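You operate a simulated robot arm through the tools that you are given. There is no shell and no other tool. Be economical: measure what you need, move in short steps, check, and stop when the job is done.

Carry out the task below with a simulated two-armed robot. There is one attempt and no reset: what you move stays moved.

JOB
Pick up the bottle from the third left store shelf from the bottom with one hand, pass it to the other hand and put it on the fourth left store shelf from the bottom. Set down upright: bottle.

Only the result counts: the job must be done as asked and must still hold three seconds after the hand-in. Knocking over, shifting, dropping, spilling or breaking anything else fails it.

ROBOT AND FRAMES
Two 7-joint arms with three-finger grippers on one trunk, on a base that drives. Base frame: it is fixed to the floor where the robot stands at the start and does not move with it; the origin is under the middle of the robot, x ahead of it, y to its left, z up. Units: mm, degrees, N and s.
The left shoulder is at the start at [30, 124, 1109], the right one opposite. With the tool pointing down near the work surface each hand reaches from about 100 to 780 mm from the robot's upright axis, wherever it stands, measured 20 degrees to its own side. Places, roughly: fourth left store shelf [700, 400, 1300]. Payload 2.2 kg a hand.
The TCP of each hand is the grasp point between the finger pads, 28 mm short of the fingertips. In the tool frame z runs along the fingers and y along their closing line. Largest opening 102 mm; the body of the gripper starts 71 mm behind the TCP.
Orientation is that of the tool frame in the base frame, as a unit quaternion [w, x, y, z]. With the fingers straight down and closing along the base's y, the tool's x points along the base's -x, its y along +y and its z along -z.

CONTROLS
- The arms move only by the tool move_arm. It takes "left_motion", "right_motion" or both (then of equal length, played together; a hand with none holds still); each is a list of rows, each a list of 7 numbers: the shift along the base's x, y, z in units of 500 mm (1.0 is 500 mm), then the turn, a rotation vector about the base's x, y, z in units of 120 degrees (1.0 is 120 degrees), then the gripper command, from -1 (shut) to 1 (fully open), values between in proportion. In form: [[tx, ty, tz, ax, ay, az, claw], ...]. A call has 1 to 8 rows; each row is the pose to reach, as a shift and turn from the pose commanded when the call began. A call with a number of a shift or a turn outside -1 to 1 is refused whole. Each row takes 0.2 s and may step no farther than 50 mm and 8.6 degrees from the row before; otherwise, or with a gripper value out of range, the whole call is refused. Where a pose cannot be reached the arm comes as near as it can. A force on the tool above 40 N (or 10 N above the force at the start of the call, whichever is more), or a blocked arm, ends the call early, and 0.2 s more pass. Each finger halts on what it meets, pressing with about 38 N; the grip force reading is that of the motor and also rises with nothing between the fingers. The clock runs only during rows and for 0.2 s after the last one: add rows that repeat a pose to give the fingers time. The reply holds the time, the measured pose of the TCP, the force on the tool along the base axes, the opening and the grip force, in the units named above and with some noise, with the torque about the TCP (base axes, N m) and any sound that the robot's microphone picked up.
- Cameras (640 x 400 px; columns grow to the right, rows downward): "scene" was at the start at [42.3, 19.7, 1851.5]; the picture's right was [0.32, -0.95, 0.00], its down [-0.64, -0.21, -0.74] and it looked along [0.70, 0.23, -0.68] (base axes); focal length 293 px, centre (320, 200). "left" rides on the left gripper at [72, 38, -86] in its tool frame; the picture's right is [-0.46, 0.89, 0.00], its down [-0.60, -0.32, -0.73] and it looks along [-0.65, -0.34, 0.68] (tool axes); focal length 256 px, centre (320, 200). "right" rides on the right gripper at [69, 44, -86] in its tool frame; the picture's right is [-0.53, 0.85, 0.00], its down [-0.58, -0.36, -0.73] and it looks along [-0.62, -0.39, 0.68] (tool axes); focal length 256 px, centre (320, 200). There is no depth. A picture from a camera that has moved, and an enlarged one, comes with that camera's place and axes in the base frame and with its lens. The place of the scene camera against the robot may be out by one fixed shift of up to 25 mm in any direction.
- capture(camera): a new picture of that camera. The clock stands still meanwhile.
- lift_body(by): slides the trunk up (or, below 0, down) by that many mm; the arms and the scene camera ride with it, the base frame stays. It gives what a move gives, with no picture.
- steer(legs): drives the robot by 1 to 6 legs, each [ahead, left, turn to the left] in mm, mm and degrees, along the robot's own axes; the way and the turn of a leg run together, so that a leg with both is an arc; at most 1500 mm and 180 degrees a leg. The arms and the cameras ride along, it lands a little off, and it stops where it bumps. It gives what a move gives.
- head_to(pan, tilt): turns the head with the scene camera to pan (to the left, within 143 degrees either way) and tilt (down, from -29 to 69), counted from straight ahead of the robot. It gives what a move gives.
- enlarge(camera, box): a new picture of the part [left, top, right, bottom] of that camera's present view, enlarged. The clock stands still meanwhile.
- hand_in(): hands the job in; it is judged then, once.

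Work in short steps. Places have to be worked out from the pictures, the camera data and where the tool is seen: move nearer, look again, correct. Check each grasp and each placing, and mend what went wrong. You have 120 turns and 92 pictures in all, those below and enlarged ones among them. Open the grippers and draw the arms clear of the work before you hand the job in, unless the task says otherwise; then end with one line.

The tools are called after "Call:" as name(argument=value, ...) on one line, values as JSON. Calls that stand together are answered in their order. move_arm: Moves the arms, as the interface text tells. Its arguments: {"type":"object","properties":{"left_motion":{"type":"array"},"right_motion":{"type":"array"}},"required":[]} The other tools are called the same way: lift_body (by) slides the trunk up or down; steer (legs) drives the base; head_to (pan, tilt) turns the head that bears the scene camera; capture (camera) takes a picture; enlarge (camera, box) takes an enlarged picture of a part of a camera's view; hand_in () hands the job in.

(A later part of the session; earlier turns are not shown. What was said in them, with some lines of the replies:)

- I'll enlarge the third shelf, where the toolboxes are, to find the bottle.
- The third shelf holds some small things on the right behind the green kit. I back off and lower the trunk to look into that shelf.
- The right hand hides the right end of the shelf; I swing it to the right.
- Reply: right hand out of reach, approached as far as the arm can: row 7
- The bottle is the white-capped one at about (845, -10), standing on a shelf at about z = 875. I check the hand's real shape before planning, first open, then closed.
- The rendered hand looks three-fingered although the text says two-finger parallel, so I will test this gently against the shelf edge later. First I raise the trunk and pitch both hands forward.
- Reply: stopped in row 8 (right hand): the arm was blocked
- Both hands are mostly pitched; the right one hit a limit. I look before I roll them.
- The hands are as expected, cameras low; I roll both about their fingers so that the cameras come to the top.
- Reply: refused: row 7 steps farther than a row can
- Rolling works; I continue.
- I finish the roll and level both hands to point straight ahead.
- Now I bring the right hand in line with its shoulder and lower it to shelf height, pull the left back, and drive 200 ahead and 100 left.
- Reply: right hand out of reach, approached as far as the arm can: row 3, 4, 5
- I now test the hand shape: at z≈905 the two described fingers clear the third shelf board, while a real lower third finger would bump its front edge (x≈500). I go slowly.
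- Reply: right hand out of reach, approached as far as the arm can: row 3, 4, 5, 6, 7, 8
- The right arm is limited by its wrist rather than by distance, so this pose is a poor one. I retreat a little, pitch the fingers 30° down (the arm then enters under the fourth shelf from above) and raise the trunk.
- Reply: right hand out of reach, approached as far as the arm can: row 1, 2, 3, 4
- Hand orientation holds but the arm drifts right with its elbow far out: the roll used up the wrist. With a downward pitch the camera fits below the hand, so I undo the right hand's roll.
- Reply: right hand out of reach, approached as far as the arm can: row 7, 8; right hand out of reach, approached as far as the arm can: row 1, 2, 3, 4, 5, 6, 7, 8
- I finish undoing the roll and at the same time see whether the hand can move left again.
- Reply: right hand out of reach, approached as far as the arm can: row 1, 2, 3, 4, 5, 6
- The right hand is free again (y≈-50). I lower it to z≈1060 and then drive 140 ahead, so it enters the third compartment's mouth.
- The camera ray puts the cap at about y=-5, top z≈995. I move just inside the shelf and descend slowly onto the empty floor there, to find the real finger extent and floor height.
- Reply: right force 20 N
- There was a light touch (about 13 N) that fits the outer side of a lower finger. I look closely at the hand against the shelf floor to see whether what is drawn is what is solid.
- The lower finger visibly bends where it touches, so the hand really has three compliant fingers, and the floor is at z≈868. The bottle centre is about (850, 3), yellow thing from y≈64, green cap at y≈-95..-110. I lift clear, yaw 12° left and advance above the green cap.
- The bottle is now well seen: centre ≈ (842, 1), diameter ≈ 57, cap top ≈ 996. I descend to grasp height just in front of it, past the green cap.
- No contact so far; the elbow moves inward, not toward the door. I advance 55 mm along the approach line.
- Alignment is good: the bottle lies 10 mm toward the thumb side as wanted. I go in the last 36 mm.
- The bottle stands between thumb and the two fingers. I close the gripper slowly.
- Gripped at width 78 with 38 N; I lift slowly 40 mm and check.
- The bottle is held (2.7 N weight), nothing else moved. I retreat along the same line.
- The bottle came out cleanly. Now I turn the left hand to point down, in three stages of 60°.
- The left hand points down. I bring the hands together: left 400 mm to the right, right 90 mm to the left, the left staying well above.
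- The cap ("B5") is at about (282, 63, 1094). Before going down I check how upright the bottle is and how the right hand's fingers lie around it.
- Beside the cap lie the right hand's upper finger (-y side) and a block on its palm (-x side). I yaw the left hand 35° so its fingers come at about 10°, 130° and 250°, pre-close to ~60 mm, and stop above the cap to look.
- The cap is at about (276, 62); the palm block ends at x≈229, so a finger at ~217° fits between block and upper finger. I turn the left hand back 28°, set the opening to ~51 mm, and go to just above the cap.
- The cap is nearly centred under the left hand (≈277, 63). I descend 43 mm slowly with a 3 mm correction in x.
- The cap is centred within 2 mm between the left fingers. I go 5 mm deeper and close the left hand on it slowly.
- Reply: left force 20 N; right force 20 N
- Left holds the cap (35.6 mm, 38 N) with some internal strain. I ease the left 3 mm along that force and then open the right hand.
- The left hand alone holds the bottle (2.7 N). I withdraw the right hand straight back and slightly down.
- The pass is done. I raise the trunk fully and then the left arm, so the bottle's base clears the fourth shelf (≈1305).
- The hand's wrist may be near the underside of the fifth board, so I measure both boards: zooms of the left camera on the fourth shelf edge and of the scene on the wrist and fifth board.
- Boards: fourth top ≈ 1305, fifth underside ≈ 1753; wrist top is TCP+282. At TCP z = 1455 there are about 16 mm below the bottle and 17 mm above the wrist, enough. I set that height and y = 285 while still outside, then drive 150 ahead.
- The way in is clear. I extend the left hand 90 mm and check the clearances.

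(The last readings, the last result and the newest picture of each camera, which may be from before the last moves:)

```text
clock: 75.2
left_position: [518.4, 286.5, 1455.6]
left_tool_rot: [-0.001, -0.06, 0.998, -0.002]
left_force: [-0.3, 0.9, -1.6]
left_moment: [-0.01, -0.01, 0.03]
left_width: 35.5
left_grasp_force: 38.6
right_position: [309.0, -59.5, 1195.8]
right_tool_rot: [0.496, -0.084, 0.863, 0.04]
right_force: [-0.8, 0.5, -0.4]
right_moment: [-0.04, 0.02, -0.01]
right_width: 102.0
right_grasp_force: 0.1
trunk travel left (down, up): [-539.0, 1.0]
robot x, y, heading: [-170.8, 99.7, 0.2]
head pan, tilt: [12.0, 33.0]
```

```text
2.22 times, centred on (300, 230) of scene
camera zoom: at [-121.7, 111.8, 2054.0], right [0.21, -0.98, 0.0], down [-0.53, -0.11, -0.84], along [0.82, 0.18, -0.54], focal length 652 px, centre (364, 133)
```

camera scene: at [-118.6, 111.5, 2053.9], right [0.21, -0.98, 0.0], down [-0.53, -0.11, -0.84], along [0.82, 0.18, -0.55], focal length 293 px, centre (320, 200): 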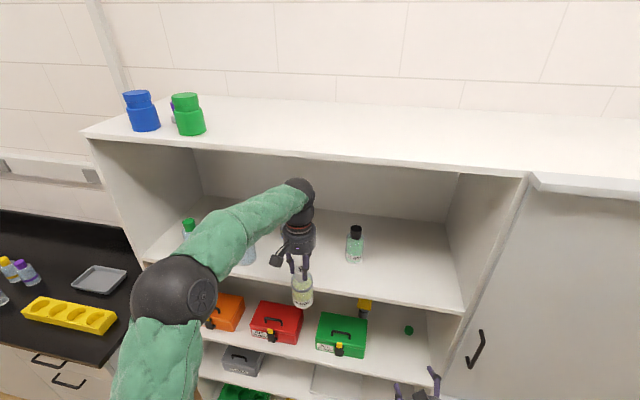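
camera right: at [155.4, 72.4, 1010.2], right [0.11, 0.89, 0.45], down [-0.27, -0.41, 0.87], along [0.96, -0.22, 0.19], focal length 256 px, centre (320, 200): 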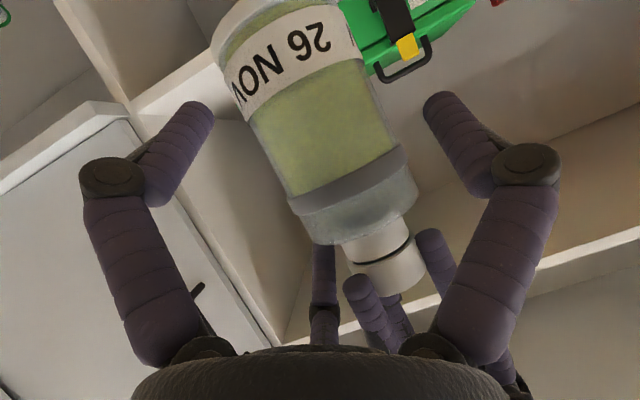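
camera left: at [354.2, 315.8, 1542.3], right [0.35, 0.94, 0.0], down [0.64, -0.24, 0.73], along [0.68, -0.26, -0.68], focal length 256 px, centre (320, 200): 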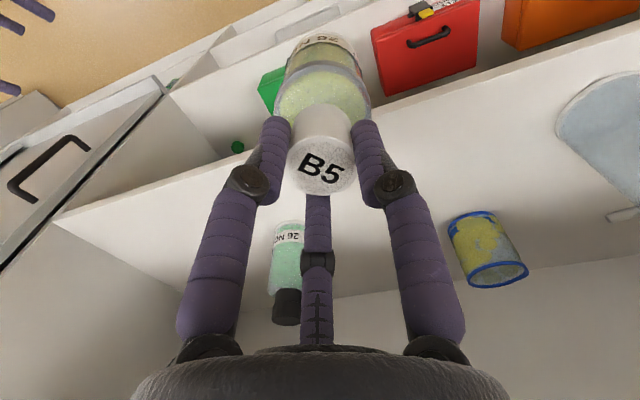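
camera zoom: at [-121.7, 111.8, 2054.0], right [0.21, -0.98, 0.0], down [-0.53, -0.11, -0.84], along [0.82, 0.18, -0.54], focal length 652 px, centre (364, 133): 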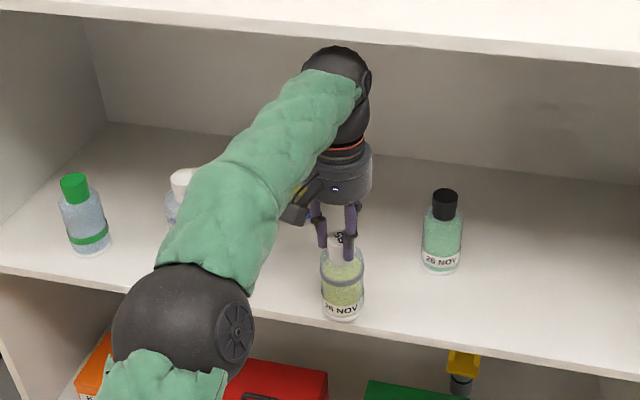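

No contact and the bottle hangs upright above the shelf. I go 60 mm further in.

Call:
move_arm(left_motion=[[0.04, 0, 0, 0, 0, 0, -1], [0.08, 0, 0, 0, 0, 0, -1], [0.12, 0, 0, 0, 0, 0, -1], [0.12, 0, 0, 0, 0, 0, -1]])

Call:
capture(camera="left")

Call:
enlarge(camera="scene", box=[180, 140, 420, 320])

```text
clock: 76.2
left_position: [548.6, 286.2, 1453.3]
left_tool_rot: [-0.001, -0.06, 0.998, -0.002]
left_force: [-0.2, 0.4, -2.4]
left_moment: [0.0, 0.03, 0.04]
left_width: 35.9
left_grasp_force: 38.0
left hand out of reach, approached as far as the arm can: row 2, 3, 4
right_position: [311.5, -61.2, 1194.4]
right_tool_rot: [0.496, -0.083, 0.864, 0.039]
right_force: [0.5, 0.9, -0.2]
right_moment: [0.03, -0.02, 0.03]
right_width: 102.0
right_grasp_force: 0.0
trunk travel left (down, up): [-539.0, 1.0]
robot x, y, heading: [-169.4, 98.3, 0.0]
head pan, tilt: [12.0, 33.0]
```

```text
35 pictures are left
camera left: at [471.7, 315.2, 1540.7], right [0.35, 0.94, 0.0], down [0.64, -0.24, 0.73], along [0.68, -0.26, -0.68], focal length 256 px, centre (320, 200)
```

left: 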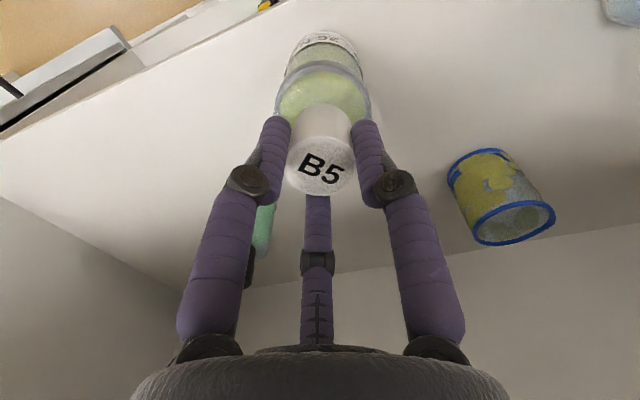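

```text
2.22 times, centred on (300, 230) of scene
camera zoom: at [-118.4, 111.1, 2053.9], right [0.21, -0.98, 0.0], down [-0.53, -0.11, -0.84], along [0.82, 0.18, -0.55], focal length 652 px, centre (364, 133)
```

zoom: 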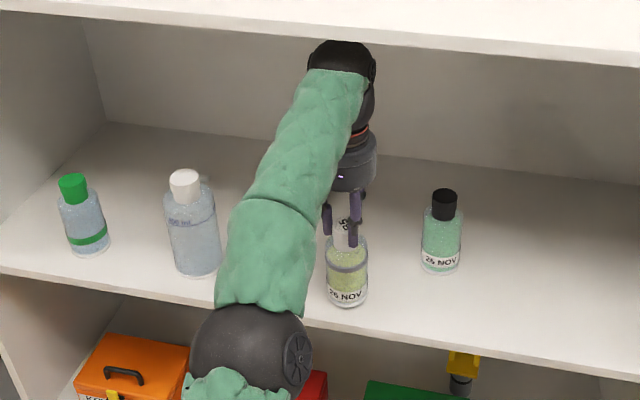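

The arm is near its reach at x≈549; I drive 35 mm forward to get the bottle deeper onto the shelf.

Call:
steer(legs=[[35, 0, 0]])

Call:
enlarge(camera="scene", box=[180, 140, 420, 320])

```text
clock: 77.1
left_position: [578.6, 286.9, 1457.6]
left_tool_rot: [0.002, -0.061, 0.998, -0.002]
left_force: [-1.5, 0.0, -1.9]
left_moment: [-0.03, -0.02, -0.01]
left_width: 35.6
left_grasp_force: 37.5
right_position: [341.4, -59.1, 1196.1]
right_tool_rot: [0.496, -0.084, 0.863, 0.04]
right_force: [-0.6, 0.4, -0.3]
right_moment: [0.02, -0.01, -0.01]
right_width: 101.9
right_grasp_force: 0.1
trunk travel left (down, up): [-539.0, 1.0]
robot x, y, heading: [-139.3, 100.7, 0.1]
head pan, tilt: [12.0, 33.0]
```

```text
2.22 times, centred on (300, 230) of scene
camera zoom: at [-92.9, 111.7, 2054.2], right [0.21, -0.98, 0.0], down [-0.53, -0.11, -0.84], along [0.82, 0.18, -0.54], focal length 652 px, centre (364, 133)
```

zoom: 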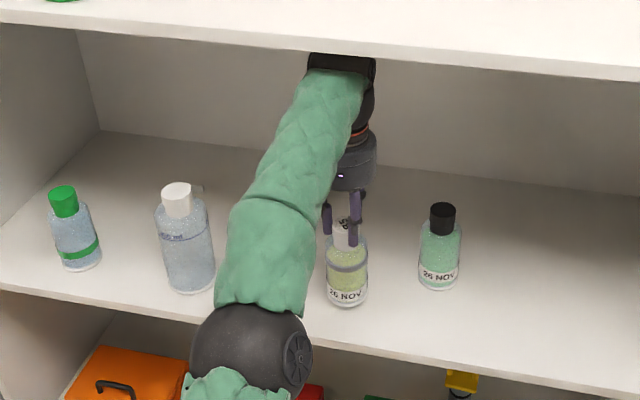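

Now at x≈579, y≈287, well clear of neighbours. I lower with the trunk in small steps, watching the vertical force.

Call:
lift_body(by=-10)

Call:
lift_body(by=-4)

Call:
capture(camera="left")

```text
clock: 77.7
left_position: [580.4, 286.5, 1447.6]
left_tool_rot: [0.0, -0.061, 0.998, -0.003]
left_force: [-5.2, -0.4, 9.9]
left_moment: [-0.14, 1.06, -0.01]
left_width: 35.8
left_grasp_force: 37.9
right_position: [343.8, -59.8, 1185.2]
right_tool_rot: [0.496, -0.083, 0.864, 0.04]
right_force: [0.1, -0.3, -0.4]
right_moment: [0.03, 0.01, -0.02]
right_width: 101.9
right_grasp_force: 0.1
trunk travel left (down, up): [-529.0, 11.0]
robot x, y, heading: [-137.8, 99.1, -0.1]
head pan, tilt: [12.0, 33.0]
```

```text
clock: 78.2
left_position: [581.4, 286.4, 1446.7]
left_tool_rot: [0.005, -0.063, 0.998, -0.003]
left_force: [3.0, -0.3, 29.9]
left_moment: [-0.09, 0.47, -0.03]
left_width: 35.9
left_grasp_force: 38.1
right_position: [343.4, -60.3, 1181.9]
right_tool_rot: [0.496, -0.083, 0.863, 0.04]
right_force: [-0.3, -0.9, -1.0]
right_moment: [-0.04, -0.04, -0.01]
right_width: 101.8
right_grasp_force: 0.1
trunk travel left (down, up): [-525.0, 15.0]
robot x, y, heading: [-136.7, 96.6, -0.0]
head pan, tilt: [12.0, 33.0]
```

```text
32 pictures are left
camera left: at [501.7, 315.4, 1533.1], right [0.35, 0.94, 0.0], down [0.63, -0.24, 0.74], along [0.69, -0.26, -0.67], focal length 256 px, centre (320, 200)
```

left: 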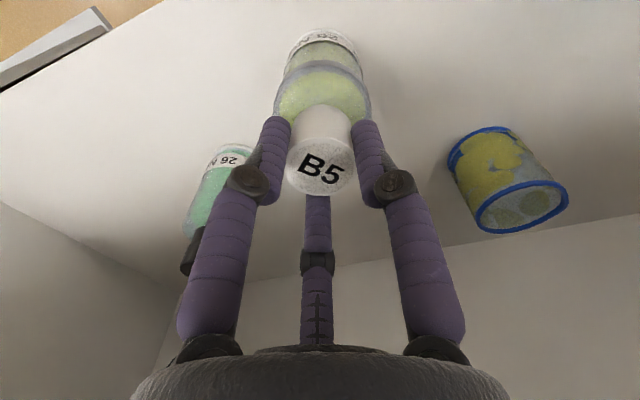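

The base has met the shelf (30 N down, moment reduced, so it sits flat). I relieve 2 mm and then open slowly.

Call:
lift_body(by=2)

Call:
enlarge(camera="scene", box=[270, 190, 370, 270])

```text
clock: 78.7
left_position: [580.7, 285.4, 1446.7]
left_tool_rot: [0.004, -0.062, 0.998, -0.003]
left_force: [6.4, 1.3, 29.2]
left_moment: [0.0, -0.26, -0.02]
left_width: 35.6
left_grasp_force: 37.5
right_position: [343.0, -60.4, 1184.1]
right_tool_rot: [0.496, -0.084, 0.864, 0.04]
right_force: [-0.8, 0.7, -1.0]
right_moment: [-0.01, -0.04, 0.04]
right_width: 102.1
right_grasp_force: 0.1
trunk travel left (down, up): [-527.0, 13.0]
robot x, y, heading: [-137.4, 99.2, -0.0]
head pan, tilt: [12.0, 33.0]
```

```text
5.00 times, centred on (320, 230) of scene
camera zoom: at [-89.3, 110.4, 2042.2], right [0.21, -0.98, 0.0], down [-0.53, -0.11, -0.84], along [0.82, 0.18, -0.54], focal length 1467 px, centre (320, 50)
```

zoom: 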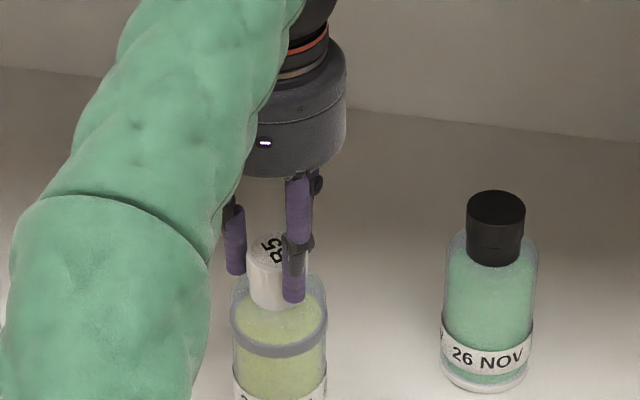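

Still 29 N; I relieve 3 mm more.

Call:
lift_body(by=3)

```text
clock: 79.3
left_position: [580.8, 284.9, 1446.8]
left_tool_rot: [0.001, -0.062, 0.998, -0.001]
left_force: [6.7, 1.0, 20.7]
left_moment: [0.1, -0.43, 0.0]
left_width: 35.7
left_grasp_force: 37.6
right_position: [343.1, -59.6, 1184.9]
right_tool_rot: [0.495, -0.083, 0.864, 0.039]
right_force: [-0.2, -0.2, 1.1]
right_moment: [0.0, -0.02, 0.03]
right_width: 102.0
right_grasp_force: 0.1
trunk travel left (down, up): [-530.0, 10.0]
robot x, y, heading: [-138.8, 96.9, 0.2]
head pan, tilt: [12.0, 33.0]
```

Call:
lift_body(by=2)

```text
clock: 79.8
left_position: [580.3, 286.7, 1446.5]
left_tool_rot: [-0.001, -0.06, 0.998, -0.001]
left_force: [3.4, 0.6, 9.8]
left_moment: [0.11, -0.26, 0.01]
left_width: 35.7
left_grasp_force: 37.6
right_position: [343.2, -60.3, 1188.2]
right_tool_rot: [0.496, -0.084, 0.864, 0.039]
right_force: [0.2, -0.9, 0.1]
right_moment: [0.0, 0.0, -0.01]
right_width: 101.8
right_grasp_force: 0.1
trunk travel left (down, up): [-532.0, 8.0]
robot x, y, heading: [-135.5, 101.2, -0.0]
head pan, tilt: [12.0, 33.0]
```

Only ~10 N of gentle pressure remains with small moments, so the bottle stands. I open the left hand slowly.

Call:
move_arm(left_motion=[[0, 0, 0, 0, 0, 0, -0.3], [0, 0, 0, 0, 0, 0, -0.25], [0, 0, 0, 0, 0, 0, -0.15], [0, 0, 0, 0, 0, 0, 0], [0, 0, 0, 0, 0, 0, 0.2], [0, 0, 0, 0, 0, 0, 0.3], [0, 0, 0, 0, 0, 0, 0.3]])

Call:
capture(camera="left")

Call:
enlarge(camera="scene", box=[240, 170, 400, 290])

```text
clock: 81.4
left_position: [581.9, 285.2, 1447.7]
left_tool_rot: [0.0, -0.061, 0.998, -0.003]
left_force: [0.1, 0.2, 0.0]
left_moment: [0.0, 0.03, 0.02]
left_width: 65.8
left_grasp_force: 0.0
right_position: [343.9, -58.9, 1188.3]
right_tool_rot: [0.495, -0.084, 0.864, 0.04]
right_force: [0.9, 0.1, 0.1]
right_moment: [0.01, 0.01, -0.01]
right_width: 101.9
right_grasp_force: 0.1
trunk travel left (down, up): [-532.0, 8.0]
robot x, y, heading: [-135.6, 100.4, -0.1]
head pan, tilt: [12.0, 33.0]
```

```text
30 pictures are left
camera left: at [503.8, 315.7, 1535.3], right [0.35, 0.94, 0.0], down [0.64, -0.24, 0.73], along [0.68, -0.26, -0.68], focal length 256 px, centre (320, 200)
```

left: 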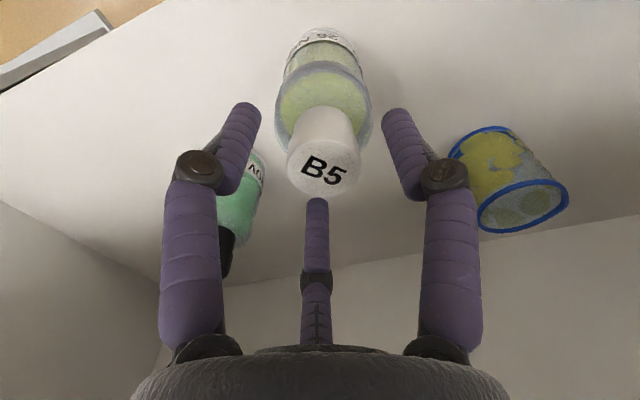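

```text
3.33 times, centred on (320, 230) of scene
camera zoom: at [-86.7, 111.5, 2046.9], right [0.21, -0.98, 0.0], down [-0.53, -0.11, -0.84], along [0.82, 0.18, -0.54], focal length 978 px, centre (320, 100)
```

zoom: 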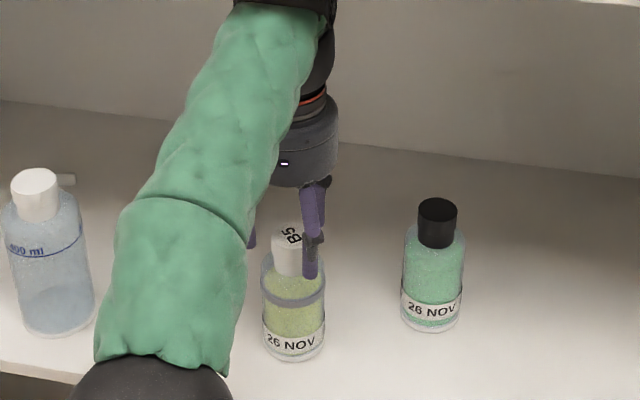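

The bottle stands upright and free. There is little headroom to lift the fingers over the cap, so I open wide, raise 7 mm, shift 10 mm right so the front finger passes beside the cap, and withdraw straight back.

Call:
lift_body(by=7)

Call:
move_arm(left_motion=[[0, 0, 0, 0, 0, 0, 0.6], [0, 0, 0, 0, 0, 0, 1], [0, 0, 0, 0, 0, 0, 1], [0, -0.01, 0, 0, 0, 0, 1], [0, -0.02, 0, 0, 0, 0, 1], [0, -0.02, 0, 0, 0, 0, 1]])

Call:
capture(camera="left")

```text
clock: 81.9
left_position: [580.8, 285.3, 1455.3]
left_tool_rot: [0.0, -0.061, 0.998, -0.003]
left_force: [-0.1, 0.1, -0.7]
left_moment: [-0.01, 0.02, -0.03]
left_width: 66.2
left_grasp_force: 0.1
right_position: [344.8, -59.6, 1195.6]
right_tool_rot: [0.495, -0.084, 0.864, 0.04]
right_force: [-0.5, -0.3, -0.6]
right_moment: [-0.02, -0.04, 0.03]
right_width: 101.8
right_grasp_force: 0.1
trunk travel left (down, up): [-539.0, 1.0]
robot x, y, heading: [-138.2, 102.1, 0.3]
head pan, tilt: [12.0, 33.0]
```

```text
clock: 83.3
left_position: [580.6, 276.9, 1456.3]
left_tool_rot: [0.0, -0.06, 0.998, -0.003]
left_force: [0.5, -0.1, -0.2]
left_moment: [-0.02, 0.0, 0.0]
left_width: 102.3
left_grasp_force: 0.0
right_position: [343.9, -59.2, 1195.1]
right_tool_rot: [0.495, -0.085, 0.864, 0.041]
right_force: [0.0, 0.3, -0.2]
right_moment: [0.02, 0.02, -0.03]
right_width: 101.9
right_grasp_force: 0.1
trunk travel left (down, up): [-539.0, 1.0]
robot x, y, heading: [-137.6, 102.1, -0.0]
head pan, tilt: [12.0, 33.0]
```

```text
28 pictures are left
camera left: at [504.0, 305.6, 1542.4], right [0.35, 0.94, 0.0], down [0.64, -0.24, 0.73], along [0.68, -0.26, -0.68], focal length 256 px, centre (320, 200)
```

left: 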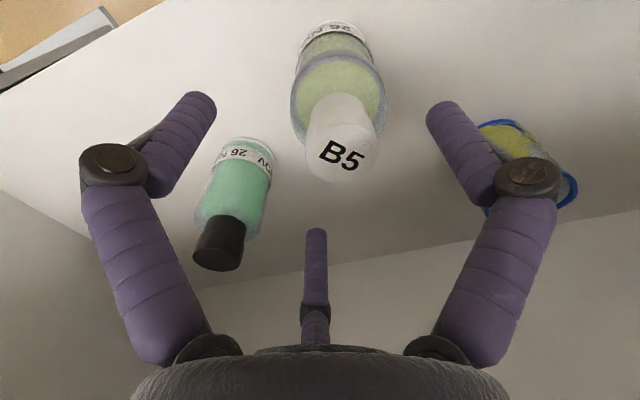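

From here the cap will pass to the right of the front finger with good room. I withdraw 160 mm straight back.

Call:
move_arm(left_motion=[[-0.04, 0, 0, 0, 0, 0, 1], [-0.08, 0, 0, 0, 0, 0, 1], [-0.13, 0, 0, 0, 0, 0, 1], [-0.19, 0, 0, 0, 0, 0, 1], [-0.26, 0, 0, 0, 0, 0, 1], [-0.32, 0, 0, 0, 0, 0, 1]])

Call:
steer(legs=[[-250, 0, 0]])

Call:
capture(camera="scene")

Call:
capture(camera="left")

```text
clock: 84.7
left_position: [417.8, 276.5, 1456.6]
left_tool_rot: [0.0, -0.061, 0.998, -0.003]
left_force: [-0.6, 0.5, 1.1]
left_moment: [0.03, -0.04, 0.01]
left_width: 102.2
left_grasp_force: 0.0
right_position: [342.5, -59.2, 1195.4]
right_tool_rot: [0.495, -0.084, 0.864, 0.04]
right_force: [-0.8, 0.2, 0.8]
right_moment: [-0.02, -0.02, 0.0]
right_width: 102.2
right_grasp_force: 0.0
trunk travel left (down, up): [-539.0, 1.0]
robot x, y, heading: [-138.7, 98.8, 0.5]
head pan, tilt: [12.0, 33.0]
```

```text
clock: 86.5
left_position: [173.6, 275.2, 1456.0]
left_tool_rot: [0.001, -0.061, 0.998, -0.002]
left_force: [0.6, -0.1, -1.0]
left_moment: [0.0, 0.0, 0.0]
left_width: 102.3
left_grasp_force: 0.1
right_position: [96.7, -60.5, 1195.6]
right_tool_rot: [0.495, -0.084, 0.864, 0.04]
right_force: [-0.2, -0.1, 0.2]
right_moment: [-0.01, 0.01, 0.0]
right_width: 101.9
right_grasp_force: 0.0
trunk travel left (down, up): [-539.0, 1.0]
robot x, y, heading: [-381.7, 101.0, 0.3]
head pan, tilt: [12.0, 33.0]
```

```text
27 pictures are left
camera scene: at [-333.6, 111.2, 2053.9], right [0.21, -0.98, 0.0], down [-0.53, -0.11, -0.84], along [0.82, 0.17, -0.55], focal length 293 px, centre (320, 200)
```

scene: 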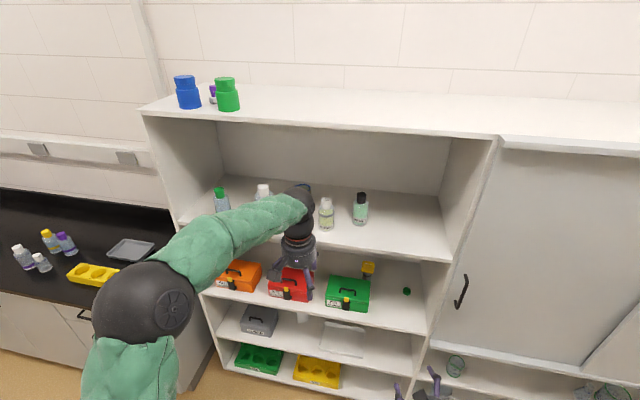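

```text
26 pictures are left
camera left: at [96.8, 304.8, 1542.6], right [0.36, 0.93, 0.0], down [0.64, -0.24, 0.73], along [0.68, -0.26, -0.68], focal length 256 px, centre (320, 200)
```

left: 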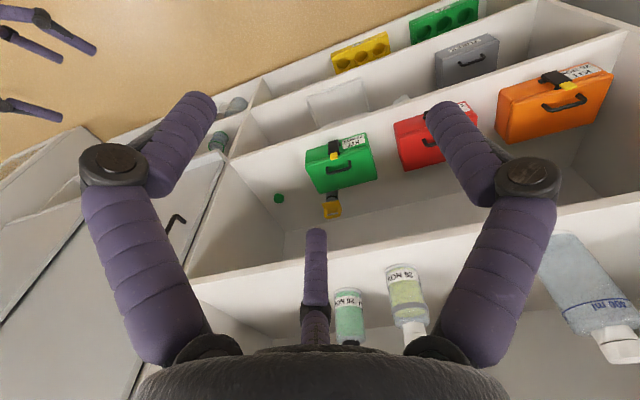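

The bottle stands upright on the fourth shelf, everything else is where it was, and both hands are open and clear. I hand the job in.

Call:
hand_in()

```text
The job is handed in.
```

The job is handed in: the white-capped bottle went from the third shelf to the right hand, was passed in the air to the left hand, and now stands upright on the fourth left store shelf. Nothing else appears moved in the last pictures.
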